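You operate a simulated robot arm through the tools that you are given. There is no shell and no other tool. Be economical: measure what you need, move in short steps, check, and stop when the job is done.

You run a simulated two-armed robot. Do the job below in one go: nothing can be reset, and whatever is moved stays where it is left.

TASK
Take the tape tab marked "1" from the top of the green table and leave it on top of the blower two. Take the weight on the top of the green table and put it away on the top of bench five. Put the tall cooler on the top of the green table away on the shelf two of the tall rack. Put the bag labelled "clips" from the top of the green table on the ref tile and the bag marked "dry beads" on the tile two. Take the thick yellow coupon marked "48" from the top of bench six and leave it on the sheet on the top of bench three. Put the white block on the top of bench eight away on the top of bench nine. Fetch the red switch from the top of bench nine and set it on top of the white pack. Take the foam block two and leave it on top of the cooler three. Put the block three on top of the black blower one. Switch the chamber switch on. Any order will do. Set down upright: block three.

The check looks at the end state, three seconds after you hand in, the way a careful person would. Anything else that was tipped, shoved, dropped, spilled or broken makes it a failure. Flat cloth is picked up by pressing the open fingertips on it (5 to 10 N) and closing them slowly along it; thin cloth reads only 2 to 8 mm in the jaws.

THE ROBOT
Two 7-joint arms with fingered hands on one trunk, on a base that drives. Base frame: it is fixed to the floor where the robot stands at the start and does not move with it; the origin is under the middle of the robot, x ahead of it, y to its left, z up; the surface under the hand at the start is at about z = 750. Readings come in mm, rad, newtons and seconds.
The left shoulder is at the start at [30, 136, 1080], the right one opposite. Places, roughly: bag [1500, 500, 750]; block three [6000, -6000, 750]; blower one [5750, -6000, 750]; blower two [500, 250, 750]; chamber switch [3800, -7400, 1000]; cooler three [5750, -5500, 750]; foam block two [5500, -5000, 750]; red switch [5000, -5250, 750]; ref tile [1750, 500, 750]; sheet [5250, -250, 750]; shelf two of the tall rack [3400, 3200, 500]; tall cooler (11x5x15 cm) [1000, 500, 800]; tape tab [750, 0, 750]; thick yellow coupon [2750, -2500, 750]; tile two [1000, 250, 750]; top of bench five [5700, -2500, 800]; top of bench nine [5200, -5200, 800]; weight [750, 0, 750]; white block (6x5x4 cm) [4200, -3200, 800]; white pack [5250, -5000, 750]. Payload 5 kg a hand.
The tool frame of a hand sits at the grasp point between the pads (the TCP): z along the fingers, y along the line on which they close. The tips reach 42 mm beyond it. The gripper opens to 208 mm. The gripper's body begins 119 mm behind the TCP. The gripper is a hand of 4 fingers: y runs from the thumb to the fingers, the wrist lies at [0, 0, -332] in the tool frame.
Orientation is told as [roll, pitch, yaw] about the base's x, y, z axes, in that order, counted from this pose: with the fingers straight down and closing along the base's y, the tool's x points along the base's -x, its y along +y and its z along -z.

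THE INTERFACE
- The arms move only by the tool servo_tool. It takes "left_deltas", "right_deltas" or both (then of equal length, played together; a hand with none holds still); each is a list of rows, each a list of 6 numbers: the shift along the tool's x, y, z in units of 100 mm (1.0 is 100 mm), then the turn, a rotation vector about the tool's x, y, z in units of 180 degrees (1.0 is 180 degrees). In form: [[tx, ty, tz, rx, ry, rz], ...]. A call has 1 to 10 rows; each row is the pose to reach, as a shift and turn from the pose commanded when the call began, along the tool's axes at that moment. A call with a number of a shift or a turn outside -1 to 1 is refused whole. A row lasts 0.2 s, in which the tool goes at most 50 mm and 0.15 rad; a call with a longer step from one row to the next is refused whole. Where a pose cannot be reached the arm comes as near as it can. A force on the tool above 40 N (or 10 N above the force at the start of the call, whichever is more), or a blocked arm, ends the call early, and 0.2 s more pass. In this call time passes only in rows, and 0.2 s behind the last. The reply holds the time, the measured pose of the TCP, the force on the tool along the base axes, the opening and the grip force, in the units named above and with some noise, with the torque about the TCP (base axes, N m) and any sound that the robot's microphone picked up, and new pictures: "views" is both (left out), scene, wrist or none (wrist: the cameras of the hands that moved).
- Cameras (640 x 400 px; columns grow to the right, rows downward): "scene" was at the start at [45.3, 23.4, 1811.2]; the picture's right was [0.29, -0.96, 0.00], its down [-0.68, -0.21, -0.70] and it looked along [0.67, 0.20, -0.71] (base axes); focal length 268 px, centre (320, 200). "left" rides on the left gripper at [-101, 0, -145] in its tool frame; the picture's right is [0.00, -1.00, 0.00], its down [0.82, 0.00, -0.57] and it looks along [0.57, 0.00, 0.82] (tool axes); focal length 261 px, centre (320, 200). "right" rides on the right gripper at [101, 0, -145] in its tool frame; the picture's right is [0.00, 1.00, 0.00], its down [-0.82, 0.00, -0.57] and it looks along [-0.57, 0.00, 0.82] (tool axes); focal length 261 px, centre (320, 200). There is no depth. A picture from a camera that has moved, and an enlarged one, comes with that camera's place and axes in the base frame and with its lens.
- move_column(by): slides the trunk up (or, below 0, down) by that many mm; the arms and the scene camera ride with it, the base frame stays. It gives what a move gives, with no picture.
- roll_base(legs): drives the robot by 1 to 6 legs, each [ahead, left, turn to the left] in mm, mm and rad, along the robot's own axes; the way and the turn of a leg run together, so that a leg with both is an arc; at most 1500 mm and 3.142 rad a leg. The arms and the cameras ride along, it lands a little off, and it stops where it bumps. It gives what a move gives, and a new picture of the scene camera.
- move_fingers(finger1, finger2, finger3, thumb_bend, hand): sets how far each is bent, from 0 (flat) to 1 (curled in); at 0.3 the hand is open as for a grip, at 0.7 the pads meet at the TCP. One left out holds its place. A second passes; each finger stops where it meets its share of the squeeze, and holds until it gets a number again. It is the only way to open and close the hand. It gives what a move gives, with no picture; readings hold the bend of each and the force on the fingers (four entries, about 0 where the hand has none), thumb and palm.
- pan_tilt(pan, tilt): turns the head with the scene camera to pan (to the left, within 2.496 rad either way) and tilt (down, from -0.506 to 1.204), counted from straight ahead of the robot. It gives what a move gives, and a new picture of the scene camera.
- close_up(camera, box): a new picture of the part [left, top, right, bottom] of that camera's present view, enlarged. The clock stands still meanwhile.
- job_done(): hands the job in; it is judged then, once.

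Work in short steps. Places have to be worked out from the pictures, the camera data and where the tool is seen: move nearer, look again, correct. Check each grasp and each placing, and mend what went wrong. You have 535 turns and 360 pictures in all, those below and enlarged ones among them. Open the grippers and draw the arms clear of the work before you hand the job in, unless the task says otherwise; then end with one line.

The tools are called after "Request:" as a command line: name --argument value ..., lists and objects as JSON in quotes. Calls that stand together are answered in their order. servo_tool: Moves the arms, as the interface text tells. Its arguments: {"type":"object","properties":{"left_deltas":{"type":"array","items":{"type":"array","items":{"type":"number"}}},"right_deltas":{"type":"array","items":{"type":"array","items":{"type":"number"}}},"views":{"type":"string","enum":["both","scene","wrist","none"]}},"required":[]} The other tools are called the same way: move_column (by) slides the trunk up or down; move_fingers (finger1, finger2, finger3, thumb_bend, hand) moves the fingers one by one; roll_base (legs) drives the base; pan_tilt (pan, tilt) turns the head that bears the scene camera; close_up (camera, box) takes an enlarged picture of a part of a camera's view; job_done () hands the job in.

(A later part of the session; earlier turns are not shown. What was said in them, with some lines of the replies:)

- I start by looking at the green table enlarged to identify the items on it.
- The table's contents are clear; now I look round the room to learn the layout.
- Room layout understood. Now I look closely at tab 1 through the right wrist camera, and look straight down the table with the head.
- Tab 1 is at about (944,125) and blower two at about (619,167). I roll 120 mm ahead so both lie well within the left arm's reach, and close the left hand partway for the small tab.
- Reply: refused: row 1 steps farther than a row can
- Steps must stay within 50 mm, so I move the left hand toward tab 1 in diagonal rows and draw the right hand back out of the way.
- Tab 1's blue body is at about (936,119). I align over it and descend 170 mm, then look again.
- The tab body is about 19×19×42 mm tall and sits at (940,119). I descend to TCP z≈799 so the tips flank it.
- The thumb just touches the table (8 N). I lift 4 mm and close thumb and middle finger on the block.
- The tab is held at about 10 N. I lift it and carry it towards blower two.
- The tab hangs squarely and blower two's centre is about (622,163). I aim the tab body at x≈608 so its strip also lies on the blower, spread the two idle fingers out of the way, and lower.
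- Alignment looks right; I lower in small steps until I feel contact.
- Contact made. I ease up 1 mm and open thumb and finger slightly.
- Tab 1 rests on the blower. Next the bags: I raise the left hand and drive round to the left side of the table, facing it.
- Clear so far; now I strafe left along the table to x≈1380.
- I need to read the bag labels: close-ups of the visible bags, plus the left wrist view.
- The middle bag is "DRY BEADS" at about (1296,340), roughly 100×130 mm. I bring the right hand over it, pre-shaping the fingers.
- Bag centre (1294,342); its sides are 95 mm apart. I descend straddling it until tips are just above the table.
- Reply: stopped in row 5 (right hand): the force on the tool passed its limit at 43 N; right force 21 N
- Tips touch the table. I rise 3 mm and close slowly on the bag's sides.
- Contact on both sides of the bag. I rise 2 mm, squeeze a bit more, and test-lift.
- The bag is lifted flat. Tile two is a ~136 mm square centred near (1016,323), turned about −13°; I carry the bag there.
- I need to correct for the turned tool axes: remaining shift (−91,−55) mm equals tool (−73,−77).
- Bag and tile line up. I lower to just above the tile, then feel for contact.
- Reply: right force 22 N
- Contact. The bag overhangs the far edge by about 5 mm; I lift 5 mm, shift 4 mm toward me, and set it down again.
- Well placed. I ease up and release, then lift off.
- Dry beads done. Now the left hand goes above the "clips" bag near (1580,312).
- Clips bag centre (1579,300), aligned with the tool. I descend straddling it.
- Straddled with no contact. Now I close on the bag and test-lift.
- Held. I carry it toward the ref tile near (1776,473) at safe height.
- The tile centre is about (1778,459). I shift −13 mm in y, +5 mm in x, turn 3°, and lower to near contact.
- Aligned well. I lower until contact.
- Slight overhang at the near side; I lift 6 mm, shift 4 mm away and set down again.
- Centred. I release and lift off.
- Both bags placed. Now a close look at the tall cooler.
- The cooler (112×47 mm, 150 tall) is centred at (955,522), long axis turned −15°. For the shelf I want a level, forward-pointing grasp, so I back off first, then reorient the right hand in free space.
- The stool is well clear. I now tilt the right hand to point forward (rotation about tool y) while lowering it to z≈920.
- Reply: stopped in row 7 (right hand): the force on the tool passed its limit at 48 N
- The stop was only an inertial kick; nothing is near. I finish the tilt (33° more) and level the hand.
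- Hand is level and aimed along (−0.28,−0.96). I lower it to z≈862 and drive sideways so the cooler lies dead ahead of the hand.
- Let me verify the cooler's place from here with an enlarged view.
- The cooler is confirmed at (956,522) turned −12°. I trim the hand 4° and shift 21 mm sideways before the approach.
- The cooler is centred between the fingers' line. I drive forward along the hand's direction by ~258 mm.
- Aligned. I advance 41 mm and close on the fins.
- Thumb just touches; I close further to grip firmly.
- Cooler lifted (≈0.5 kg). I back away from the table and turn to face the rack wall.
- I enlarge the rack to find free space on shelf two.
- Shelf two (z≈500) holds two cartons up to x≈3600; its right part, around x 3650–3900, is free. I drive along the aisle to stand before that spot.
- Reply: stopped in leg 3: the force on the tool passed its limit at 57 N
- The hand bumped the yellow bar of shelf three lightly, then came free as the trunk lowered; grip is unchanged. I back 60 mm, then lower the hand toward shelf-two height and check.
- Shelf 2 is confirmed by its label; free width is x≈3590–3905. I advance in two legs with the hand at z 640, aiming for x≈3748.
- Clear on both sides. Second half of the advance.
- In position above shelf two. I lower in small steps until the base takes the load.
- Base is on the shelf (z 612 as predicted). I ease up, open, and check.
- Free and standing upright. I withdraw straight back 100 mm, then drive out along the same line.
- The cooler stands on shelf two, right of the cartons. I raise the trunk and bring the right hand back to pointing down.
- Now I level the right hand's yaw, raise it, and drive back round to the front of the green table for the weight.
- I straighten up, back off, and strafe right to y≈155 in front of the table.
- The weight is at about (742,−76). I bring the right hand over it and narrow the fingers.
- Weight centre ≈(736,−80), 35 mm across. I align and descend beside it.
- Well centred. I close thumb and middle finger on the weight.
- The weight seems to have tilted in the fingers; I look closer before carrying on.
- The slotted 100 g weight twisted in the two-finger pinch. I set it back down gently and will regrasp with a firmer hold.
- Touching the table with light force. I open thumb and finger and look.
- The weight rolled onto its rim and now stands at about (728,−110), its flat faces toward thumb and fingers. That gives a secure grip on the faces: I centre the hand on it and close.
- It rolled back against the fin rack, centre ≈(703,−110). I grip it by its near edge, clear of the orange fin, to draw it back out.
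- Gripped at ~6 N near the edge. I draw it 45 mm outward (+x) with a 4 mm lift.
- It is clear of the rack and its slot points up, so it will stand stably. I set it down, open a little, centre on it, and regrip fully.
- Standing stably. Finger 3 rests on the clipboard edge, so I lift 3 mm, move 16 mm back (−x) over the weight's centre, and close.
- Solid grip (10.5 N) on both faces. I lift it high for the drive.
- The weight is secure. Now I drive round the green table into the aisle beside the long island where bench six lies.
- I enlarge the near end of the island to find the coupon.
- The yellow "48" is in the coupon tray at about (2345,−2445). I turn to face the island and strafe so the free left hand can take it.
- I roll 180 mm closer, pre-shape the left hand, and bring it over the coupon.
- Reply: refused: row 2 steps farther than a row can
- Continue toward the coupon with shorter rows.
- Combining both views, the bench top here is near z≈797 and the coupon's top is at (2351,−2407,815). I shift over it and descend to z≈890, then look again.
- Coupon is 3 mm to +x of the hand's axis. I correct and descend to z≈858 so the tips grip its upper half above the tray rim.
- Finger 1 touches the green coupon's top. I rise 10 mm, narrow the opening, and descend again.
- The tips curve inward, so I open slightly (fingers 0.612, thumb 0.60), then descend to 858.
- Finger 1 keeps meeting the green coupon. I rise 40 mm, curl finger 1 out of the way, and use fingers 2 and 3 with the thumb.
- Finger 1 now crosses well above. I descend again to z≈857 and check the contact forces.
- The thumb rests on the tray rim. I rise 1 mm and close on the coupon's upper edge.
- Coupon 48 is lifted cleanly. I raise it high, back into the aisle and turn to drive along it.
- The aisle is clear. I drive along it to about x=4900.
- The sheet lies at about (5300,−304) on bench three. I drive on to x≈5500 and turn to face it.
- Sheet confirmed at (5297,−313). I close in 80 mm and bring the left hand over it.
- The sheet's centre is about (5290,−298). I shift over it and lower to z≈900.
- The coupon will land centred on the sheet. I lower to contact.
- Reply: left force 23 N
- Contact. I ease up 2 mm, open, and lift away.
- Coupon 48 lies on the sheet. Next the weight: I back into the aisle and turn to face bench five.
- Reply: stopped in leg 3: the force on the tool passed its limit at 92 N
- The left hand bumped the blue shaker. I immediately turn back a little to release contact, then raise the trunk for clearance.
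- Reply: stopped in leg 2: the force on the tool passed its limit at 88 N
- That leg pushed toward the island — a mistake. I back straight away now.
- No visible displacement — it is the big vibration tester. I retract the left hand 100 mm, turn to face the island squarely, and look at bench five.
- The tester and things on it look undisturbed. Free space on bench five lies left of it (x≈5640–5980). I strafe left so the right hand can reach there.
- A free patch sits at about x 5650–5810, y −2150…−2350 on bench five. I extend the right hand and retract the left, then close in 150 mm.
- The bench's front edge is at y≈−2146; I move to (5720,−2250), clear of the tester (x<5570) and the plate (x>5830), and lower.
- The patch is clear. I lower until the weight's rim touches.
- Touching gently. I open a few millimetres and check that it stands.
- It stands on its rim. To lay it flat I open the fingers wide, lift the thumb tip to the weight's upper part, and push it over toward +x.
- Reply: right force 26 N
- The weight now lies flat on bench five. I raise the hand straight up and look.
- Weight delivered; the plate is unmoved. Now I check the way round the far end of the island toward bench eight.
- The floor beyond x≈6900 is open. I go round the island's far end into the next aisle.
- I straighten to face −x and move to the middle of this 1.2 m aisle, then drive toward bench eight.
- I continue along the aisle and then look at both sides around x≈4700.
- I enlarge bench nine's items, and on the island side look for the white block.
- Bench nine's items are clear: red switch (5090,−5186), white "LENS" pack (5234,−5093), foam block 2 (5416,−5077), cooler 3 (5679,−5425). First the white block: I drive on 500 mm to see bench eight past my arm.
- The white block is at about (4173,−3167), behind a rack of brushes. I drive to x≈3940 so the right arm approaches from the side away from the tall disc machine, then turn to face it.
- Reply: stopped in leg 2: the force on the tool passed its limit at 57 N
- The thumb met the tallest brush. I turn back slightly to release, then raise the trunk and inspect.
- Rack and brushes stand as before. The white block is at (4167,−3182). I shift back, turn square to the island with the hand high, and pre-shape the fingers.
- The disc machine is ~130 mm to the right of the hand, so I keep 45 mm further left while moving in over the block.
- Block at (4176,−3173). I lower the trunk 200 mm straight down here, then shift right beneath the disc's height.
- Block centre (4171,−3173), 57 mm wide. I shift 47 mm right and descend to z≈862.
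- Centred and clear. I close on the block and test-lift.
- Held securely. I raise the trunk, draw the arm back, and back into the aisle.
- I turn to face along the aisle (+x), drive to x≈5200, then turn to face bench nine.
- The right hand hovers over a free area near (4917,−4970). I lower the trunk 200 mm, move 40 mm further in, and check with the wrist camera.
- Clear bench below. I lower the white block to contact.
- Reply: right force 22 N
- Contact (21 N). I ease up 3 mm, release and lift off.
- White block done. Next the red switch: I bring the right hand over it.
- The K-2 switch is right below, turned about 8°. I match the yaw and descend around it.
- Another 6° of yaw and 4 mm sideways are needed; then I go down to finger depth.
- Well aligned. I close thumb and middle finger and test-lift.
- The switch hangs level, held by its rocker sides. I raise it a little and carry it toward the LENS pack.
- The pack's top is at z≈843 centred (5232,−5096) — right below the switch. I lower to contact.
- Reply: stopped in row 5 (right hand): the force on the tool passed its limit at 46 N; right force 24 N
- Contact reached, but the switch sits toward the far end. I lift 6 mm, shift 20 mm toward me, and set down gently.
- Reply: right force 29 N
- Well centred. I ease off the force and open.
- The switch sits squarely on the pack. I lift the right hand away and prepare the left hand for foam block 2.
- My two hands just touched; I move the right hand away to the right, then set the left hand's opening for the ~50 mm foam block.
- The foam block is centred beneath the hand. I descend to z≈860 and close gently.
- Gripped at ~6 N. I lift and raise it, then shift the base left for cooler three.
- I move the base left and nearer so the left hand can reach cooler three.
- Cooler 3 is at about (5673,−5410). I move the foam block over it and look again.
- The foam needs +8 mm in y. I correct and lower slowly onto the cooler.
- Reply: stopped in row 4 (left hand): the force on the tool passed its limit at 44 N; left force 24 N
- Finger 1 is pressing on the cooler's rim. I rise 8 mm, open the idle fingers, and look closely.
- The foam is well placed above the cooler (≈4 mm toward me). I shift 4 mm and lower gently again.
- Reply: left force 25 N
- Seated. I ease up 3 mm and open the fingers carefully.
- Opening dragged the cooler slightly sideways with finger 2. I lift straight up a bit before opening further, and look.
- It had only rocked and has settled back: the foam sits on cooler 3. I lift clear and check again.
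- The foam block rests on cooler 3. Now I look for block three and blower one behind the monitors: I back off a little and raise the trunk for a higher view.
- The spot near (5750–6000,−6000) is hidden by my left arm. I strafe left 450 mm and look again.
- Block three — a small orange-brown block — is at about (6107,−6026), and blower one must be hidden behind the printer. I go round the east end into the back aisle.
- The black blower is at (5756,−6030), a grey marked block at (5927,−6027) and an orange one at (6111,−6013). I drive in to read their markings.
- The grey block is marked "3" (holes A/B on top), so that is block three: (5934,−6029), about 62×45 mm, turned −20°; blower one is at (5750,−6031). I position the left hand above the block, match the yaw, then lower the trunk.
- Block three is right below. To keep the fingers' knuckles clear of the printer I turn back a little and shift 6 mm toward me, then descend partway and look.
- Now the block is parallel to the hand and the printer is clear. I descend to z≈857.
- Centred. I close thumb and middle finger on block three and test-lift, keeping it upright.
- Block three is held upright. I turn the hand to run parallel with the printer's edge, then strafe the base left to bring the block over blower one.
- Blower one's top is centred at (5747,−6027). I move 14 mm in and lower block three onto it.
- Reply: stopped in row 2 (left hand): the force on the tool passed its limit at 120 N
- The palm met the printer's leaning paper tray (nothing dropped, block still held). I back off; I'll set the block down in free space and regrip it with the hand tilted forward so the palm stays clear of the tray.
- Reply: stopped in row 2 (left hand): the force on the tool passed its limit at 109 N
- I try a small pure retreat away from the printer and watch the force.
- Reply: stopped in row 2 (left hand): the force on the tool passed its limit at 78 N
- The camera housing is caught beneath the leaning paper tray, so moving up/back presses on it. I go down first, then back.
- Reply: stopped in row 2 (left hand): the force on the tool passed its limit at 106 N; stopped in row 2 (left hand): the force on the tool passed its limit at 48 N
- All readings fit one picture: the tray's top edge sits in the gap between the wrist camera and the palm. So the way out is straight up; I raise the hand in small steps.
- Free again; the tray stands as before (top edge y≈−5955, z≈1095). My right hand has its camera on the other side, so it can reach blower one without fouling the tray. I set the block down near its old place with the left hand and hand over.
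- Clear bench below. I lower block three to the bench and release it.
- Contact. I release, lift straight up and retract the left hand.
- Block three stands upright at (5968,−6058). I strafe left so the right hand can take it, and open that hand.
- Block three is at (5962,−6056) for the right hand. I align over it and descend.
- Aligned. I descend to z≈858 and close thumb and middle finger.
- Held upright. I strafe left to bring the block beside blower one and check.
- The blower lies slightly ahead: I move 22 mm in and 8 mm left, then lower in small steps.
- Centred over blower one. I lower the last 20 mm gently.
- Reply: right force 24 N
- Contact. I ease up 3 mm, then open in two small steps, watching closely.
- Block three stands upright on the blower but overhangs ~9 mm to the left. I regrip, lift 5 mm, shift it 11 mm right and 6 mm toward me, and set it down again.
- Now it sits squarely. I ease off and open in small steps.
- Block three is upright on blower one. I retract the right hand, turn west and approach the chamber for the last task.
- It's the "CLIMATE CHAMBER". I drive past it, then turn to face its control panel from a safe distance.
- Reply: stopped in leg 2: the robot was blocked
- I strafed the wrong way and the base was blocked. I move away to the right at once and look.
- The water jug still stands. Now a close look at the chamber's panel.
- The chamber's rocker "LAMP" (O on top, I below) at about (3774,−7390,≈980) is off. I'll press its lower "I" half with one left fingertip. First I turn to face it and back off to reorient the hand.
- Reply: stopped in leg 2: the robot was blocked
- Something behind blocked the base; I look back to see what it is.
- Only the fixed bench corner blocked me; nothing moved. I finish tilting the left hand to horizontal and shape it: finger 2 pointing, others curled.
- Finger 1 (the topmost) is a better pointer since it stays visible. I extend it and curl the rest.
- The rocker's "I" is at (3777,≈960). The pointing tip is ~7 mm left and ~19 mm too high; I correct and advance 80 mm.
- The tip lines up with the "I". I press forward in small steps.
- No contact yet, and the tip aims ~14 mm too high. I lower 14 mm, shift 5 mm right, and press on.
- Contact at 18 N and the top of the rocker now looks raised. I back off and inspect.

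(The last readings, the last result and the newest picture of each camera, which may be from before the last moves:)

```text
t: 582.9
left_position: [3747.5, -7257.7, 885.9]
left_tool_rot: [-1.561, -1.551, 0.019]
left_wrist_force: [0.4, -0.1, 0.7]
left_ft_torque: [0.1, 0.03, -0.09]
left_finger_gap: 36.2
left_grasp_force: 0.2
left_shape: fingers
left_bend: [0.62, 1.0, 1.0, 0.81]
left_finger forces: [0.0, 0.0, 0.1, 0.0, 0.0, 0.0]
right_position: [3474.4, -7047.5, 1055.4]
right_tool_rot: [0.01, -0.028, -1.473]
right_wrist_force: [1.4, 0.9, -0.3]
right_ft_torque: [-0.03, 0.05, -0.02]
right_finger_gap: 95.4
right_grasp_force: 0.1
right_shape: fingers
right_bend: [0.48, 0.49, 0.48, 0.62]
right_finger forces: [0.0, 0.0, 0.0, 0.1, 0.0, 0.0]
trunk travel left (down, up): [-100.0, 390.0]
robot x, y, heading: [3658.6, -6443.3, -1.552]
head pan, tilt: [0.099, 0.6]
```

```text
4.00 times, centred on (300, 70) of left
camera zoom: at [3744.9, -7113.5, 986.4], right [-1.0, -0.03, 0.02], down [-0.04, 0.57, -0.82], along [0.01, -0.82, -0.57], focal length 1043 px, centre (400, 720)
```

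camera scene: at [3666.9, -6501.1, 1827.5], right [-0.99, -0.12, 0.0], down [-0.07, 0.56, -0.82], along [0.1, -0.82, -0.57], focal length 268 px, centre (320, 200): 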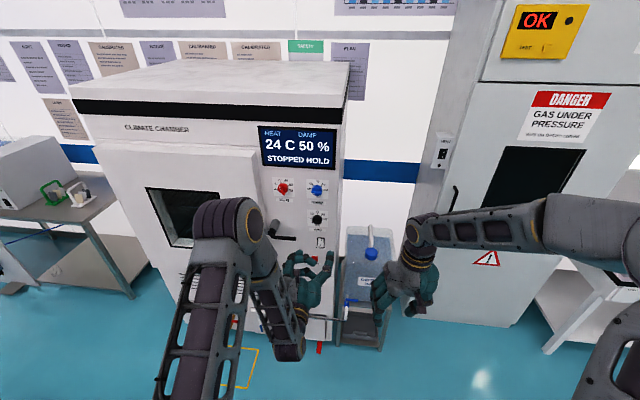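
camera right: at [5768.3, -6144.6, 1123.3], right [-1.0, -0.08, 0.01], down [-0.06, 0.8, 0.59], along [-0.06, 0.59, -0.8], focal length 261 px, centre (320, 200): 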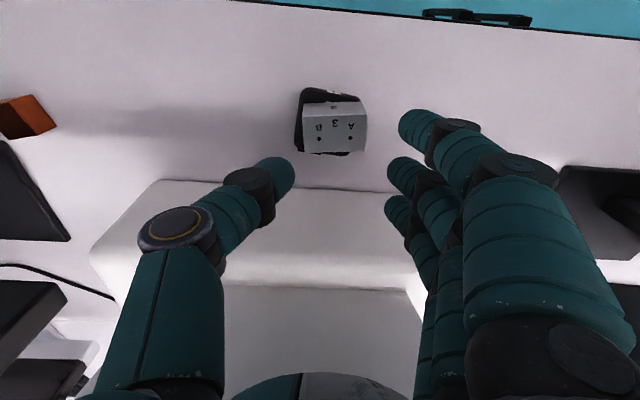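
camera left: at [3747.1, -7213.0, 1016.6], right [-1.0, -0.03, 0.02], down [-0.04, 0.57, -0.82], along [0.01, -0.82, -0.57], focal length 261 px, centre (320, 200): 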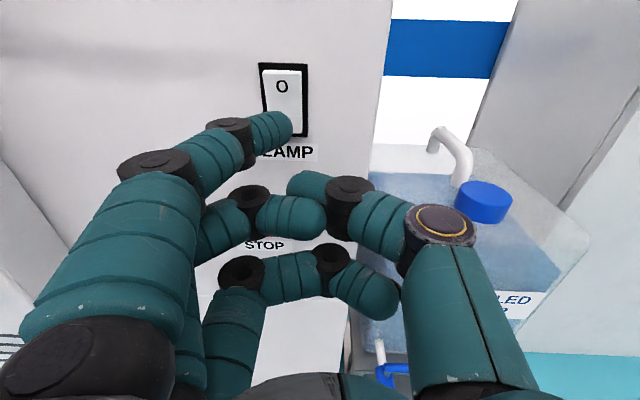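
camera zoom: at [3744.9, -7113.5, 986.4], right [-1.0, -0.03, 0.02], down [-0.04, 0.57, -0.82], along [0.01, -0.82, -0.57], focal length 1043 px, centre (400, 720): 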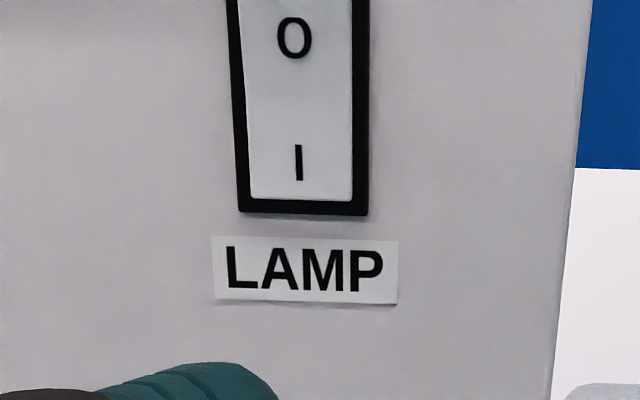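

The bottom "I" side is now pressed in (frame visible below it). I confirm from the head camera.

Request:
pan_tilt --pan 0.1 --tilt 0.5

Request:
close_up --camera "scene" --box '[220, 170, 380, 290]'

```text
t: 583.6
left_position: [3745.1, -7257.1, 885.8]
left_tool_rot: [-1.482, -1.551, -0.061]
left_wrist_force: [0.0, 0.0, -0.2]
left_ft_torque: [0.02, -0.01, 0.04]
left_finger_gap: 35.9
left_grasp_force: 0.1
left_shape: fingers
left_bend: [0.62, 1.0, 1.0, 0.81]
left_finger forces: [0.1, 0.0, 0.1, 0.0, 0.0, 0.0]
right_position: [3474.6, -7047.0, 1056.0]
right_tool_rot: [0.012, -0.03, -1.474]
right_wrist_force: [0.2, -0.7, 0.1]
right_ft_torque: [0.04, -0.04, 0.01]
right_finger_gap: 95.6
right_grasp_force: 0.0
right_shape: fingers
right_bend: [0.48, 0.49, 0.48, 0.62]
right_finger forces: [0.0, 0.1, 0.0, 0.1, 0.0, 0.1]
trunk travel left (down, up): [-100.0, 390.0]
robot x, y, heading: [3662.1, -6441.5, -1.548]
head pan, tilt: [0.099, 0.499]
camera scene: at [3667.2, -6503.9, 1836.5], right [-0.99, -0.12, 0.0], down [-0.06, 0.48, -0.88], along [0.11, -0.87, -0.48], focal length 268 px, centre (320, 200)
```

scene: 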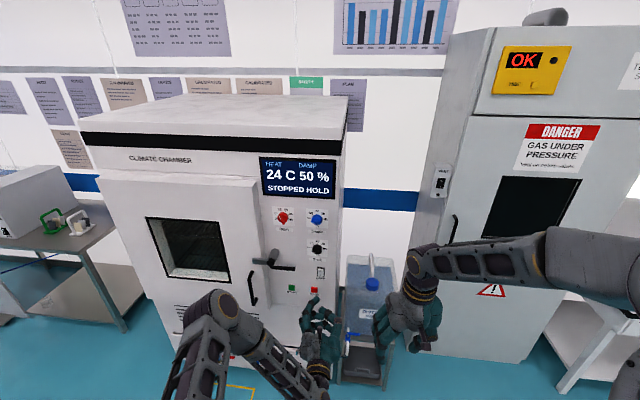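

```text
3.33 times, centred on (300, 230) of scene
camera zoom: at [3667.2, -6503.9, 1836.5], right [-0.99, -0.12, 0.0], down [-0.06, 0.48, -0.88], along [0.11, -0.87, -0.48], focal length 893 px, centre (387, 100)
```

zoom: 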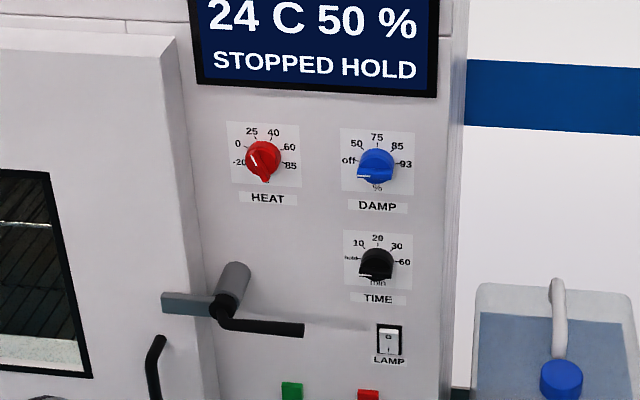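

The lamp is on (the chamber window is lit) and the knobs are untouched. I draw the left arm clear and open both hands.

Request:
servo_tool --left_deltas '[[0, 0, -0.45, 0, 0, 0], [0, 0, -0.9, 0, 0, 0], [0, 0, -1, 0, 0, 0]]' --views "none"

Request:
move_fingers --hand "left" --finger1 0.3 --finger2 0.3 --finger3 0.3 --thumb_bend 0.3

Request:
move_fingers --hand "right" --finger1 0.3 --finger2 0.3 --finger3 0.3 --thumb_bend 0.3

Request:
pan_tilt --pan 2.3 --tilt 0.45

```text
t: 584.4
left_position: [3743.0, -7155.8, 885.3]
left_tool_rot: [-1.483, -1.552, -0.06]
left_wrist_force: [-0.3, -0.3, 0.0]
left_ft_torque: [0.01, 0.02, 0.01]
left_finger_gap: 35.9
left_grasp_force: 0.0
left_shape: fingers
left_bend: [0.62, 1.0, 1.0, 0.81]
left_finger forces: [0.0, 0.0, 0.0, 0.1, 0.1, 0.1]
right_position: [3474.3, -7047.9, 1054.5]
right_tool_rot: [0.012, -0.028, -1.475]
right_wrist_force: [-0.6, -0.3, 0.4]
right_ft_torque: [-0.01, 0.01, 0.03]
right_finger_gap: 95.6
right_grasp_force: 0.2
right_shape: fingers
right_bend: [0.48, 0.49, 0.48, 0.62]
right_finger forces: [0.0, 0.1, 0.0, 0.0, 0.0, 0.0]
trunk travel left (down, up): [-100.0, 390.0]
robot x, y, heading: [3658.4, -6442.5, -1.548]
head pan, tilt: [0.099, 0.499]
```

```text
t: 585.4
left_position: [3742.6, -7155.6, 885.2]
left_tool_rot: [-1.493, -1.551, -0.051]
left_wrist_force: [0.7, -0.3, -0.2]
left_ft_torque: [0.0, -0.01, 0.01]
left_finger_gap: 223.2
left_grasp_force: 0.0
left_shape: fingers
left_bend: [0.3, 0.3, 0.3, 0.3]
left_finger forces: [0.0, 0.0, 0.0, 0.0, 0.0, 0.0]
right_position: [3475.2, -7047.8, 1055.2]
right_tool_rot: [0.012, -0.027, -1.473]
right_wrist_force: [0.0, -0.4, -0.2]
right_ft_torque: [0.0, 0.01, -0.02]
right_finger_gap: 95.7
right_grasp_force: 0.0
right_shape: fingers
right_bend: [0.48, 0.49, 0.48, 0.62]
right_finger forces: [0.0, 0.0, 0.0, 0.0, 0.0, 0.0]
trunk travel left (down, up): [-100.0, 390.0]
robot x, y, heading: [3656.9, -6444.5, -1.549]
head pan, tilt: [0.099, 0.499]
```

```text
t: 586.4
left_position: [3741.8, -7155.7, 884.8]
left_tool_rot: [-1.491, -1.552, -0.054]
left_wrist_force: [-0.7, -0.2, 0.1]
left_ft_torque: [-0.02, 0.01, 0.0]
left_finger_gap: 223.3
left_grasp_force: 0.1
left_shape: fingers
left_bend: [0.3, 0.3, 0.3, 0.3]
left_finger forces: [0.1, 0.1, 0.0, 0.0, 0.0, 0.0]
right_position: [3474.1, -7047.7, 1055.0]
right_tool_rot: [0.011, -0.027, -1.472]
right_wrist_force: [-0.7, -0.5, 0.2]
right_ft_torque: [0.0, 0.01, 0.0]
right_finger_gap: 223.4
right_grasp_force: 0.0
right_shape: fingers
right_bend: [0.3, 0.3, 0.3, 0.3]
right_finger forces: [0.0, 0.0, 0.0, 0.0, 0.0, 0.1]
trunk travel left (down, up): [-100.0, 390.0]
robot x, y, heading: [3660.3, -6438.3, -1.55]
head pan, tilt: [0.099, 0.499]
```

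```text
t: 588.5
left_position: [3743.7, -7155.9, 883.7]
left_tool_rot: [-1.49, -1.551, -0.054]
left_wrist_force: [-0.4, 0.3, 0.6]
left_ft_torque: [-0.02, 0.01, 0.02]
left_finger_gap: 223.5
left_grasp_force: 0.1
left_shape: fingers
left_bend: [0.3, 0.3, 0.3, 0.3]
left_finger forces: [0.1, 0.0, 0.0, 0.0, 0.1, 0.0]
right_position: [3473.2, -7045.8, 1055.1]
right_tool_rot: [0.014, -0.026, -1.472]
right_wrist_force: [-0.2, 0.3, 0.2]
right_ft_torque: [0.01, 0.03, 0.01]
right_finger_gap: 223.3
right_grasp_force: 0.1
right_shape: fingers
right_bend: [0.3, 0.3, 0.3, 0.3]
right_finger forces: [0.0, 0.1, 0.1, 0.0, 0.1, 0.1]
trunk travel left (down, up): [-100.0, 390.0]
robot x, y, heading: [3655.5, -6442.6, -1.546]
head pan, tilt: [2.3, 0.45]
camera scene: at [3723.3, -6350.7, 1841.1], right [0.68, -0.73, 0.0], down [-0.32, -0.3, -0.9], along [0.66, 0.61, -0.44], focal length 268 px, centre (320, 200)
```

scene: 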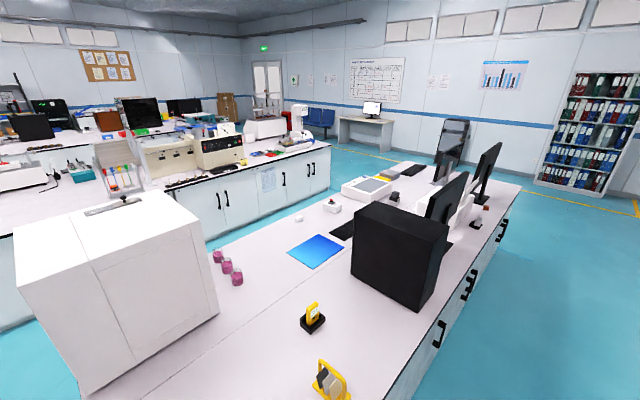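

Request:
close_up --camera "scene" --box '[280, 150, 500, 260]'

```text
2.91 times, centred on (390, 205) of scene
camera zoom: at [3723.3, -6350.7, 1841.1], right [0.68, -0.73, 0.0], down [-0.32, -0.3, -0.9], along [0.66, 0.61, -0.44], focal length 780 px, centre (116, 186)
```

zoom: 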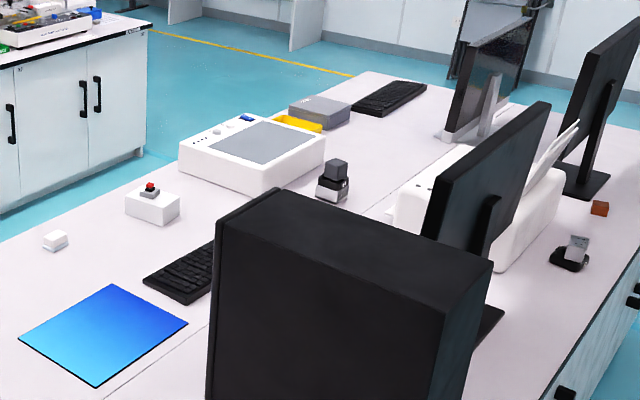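

Everything on bench nine is in place: the white block, the switch on the pack, the foam on cooler 3, and block three upright on the blower. Both hands are open and clear, so I hand the job in.

Request:
job_done

```text
The job is handed in.
```

I finished all ten parts of the task and handed the job in. The arms bumped fixed equipment several times on the way (the rack bar, vibration tester, brush rack and printer tray), and in the pictures I saw nothing shifted.
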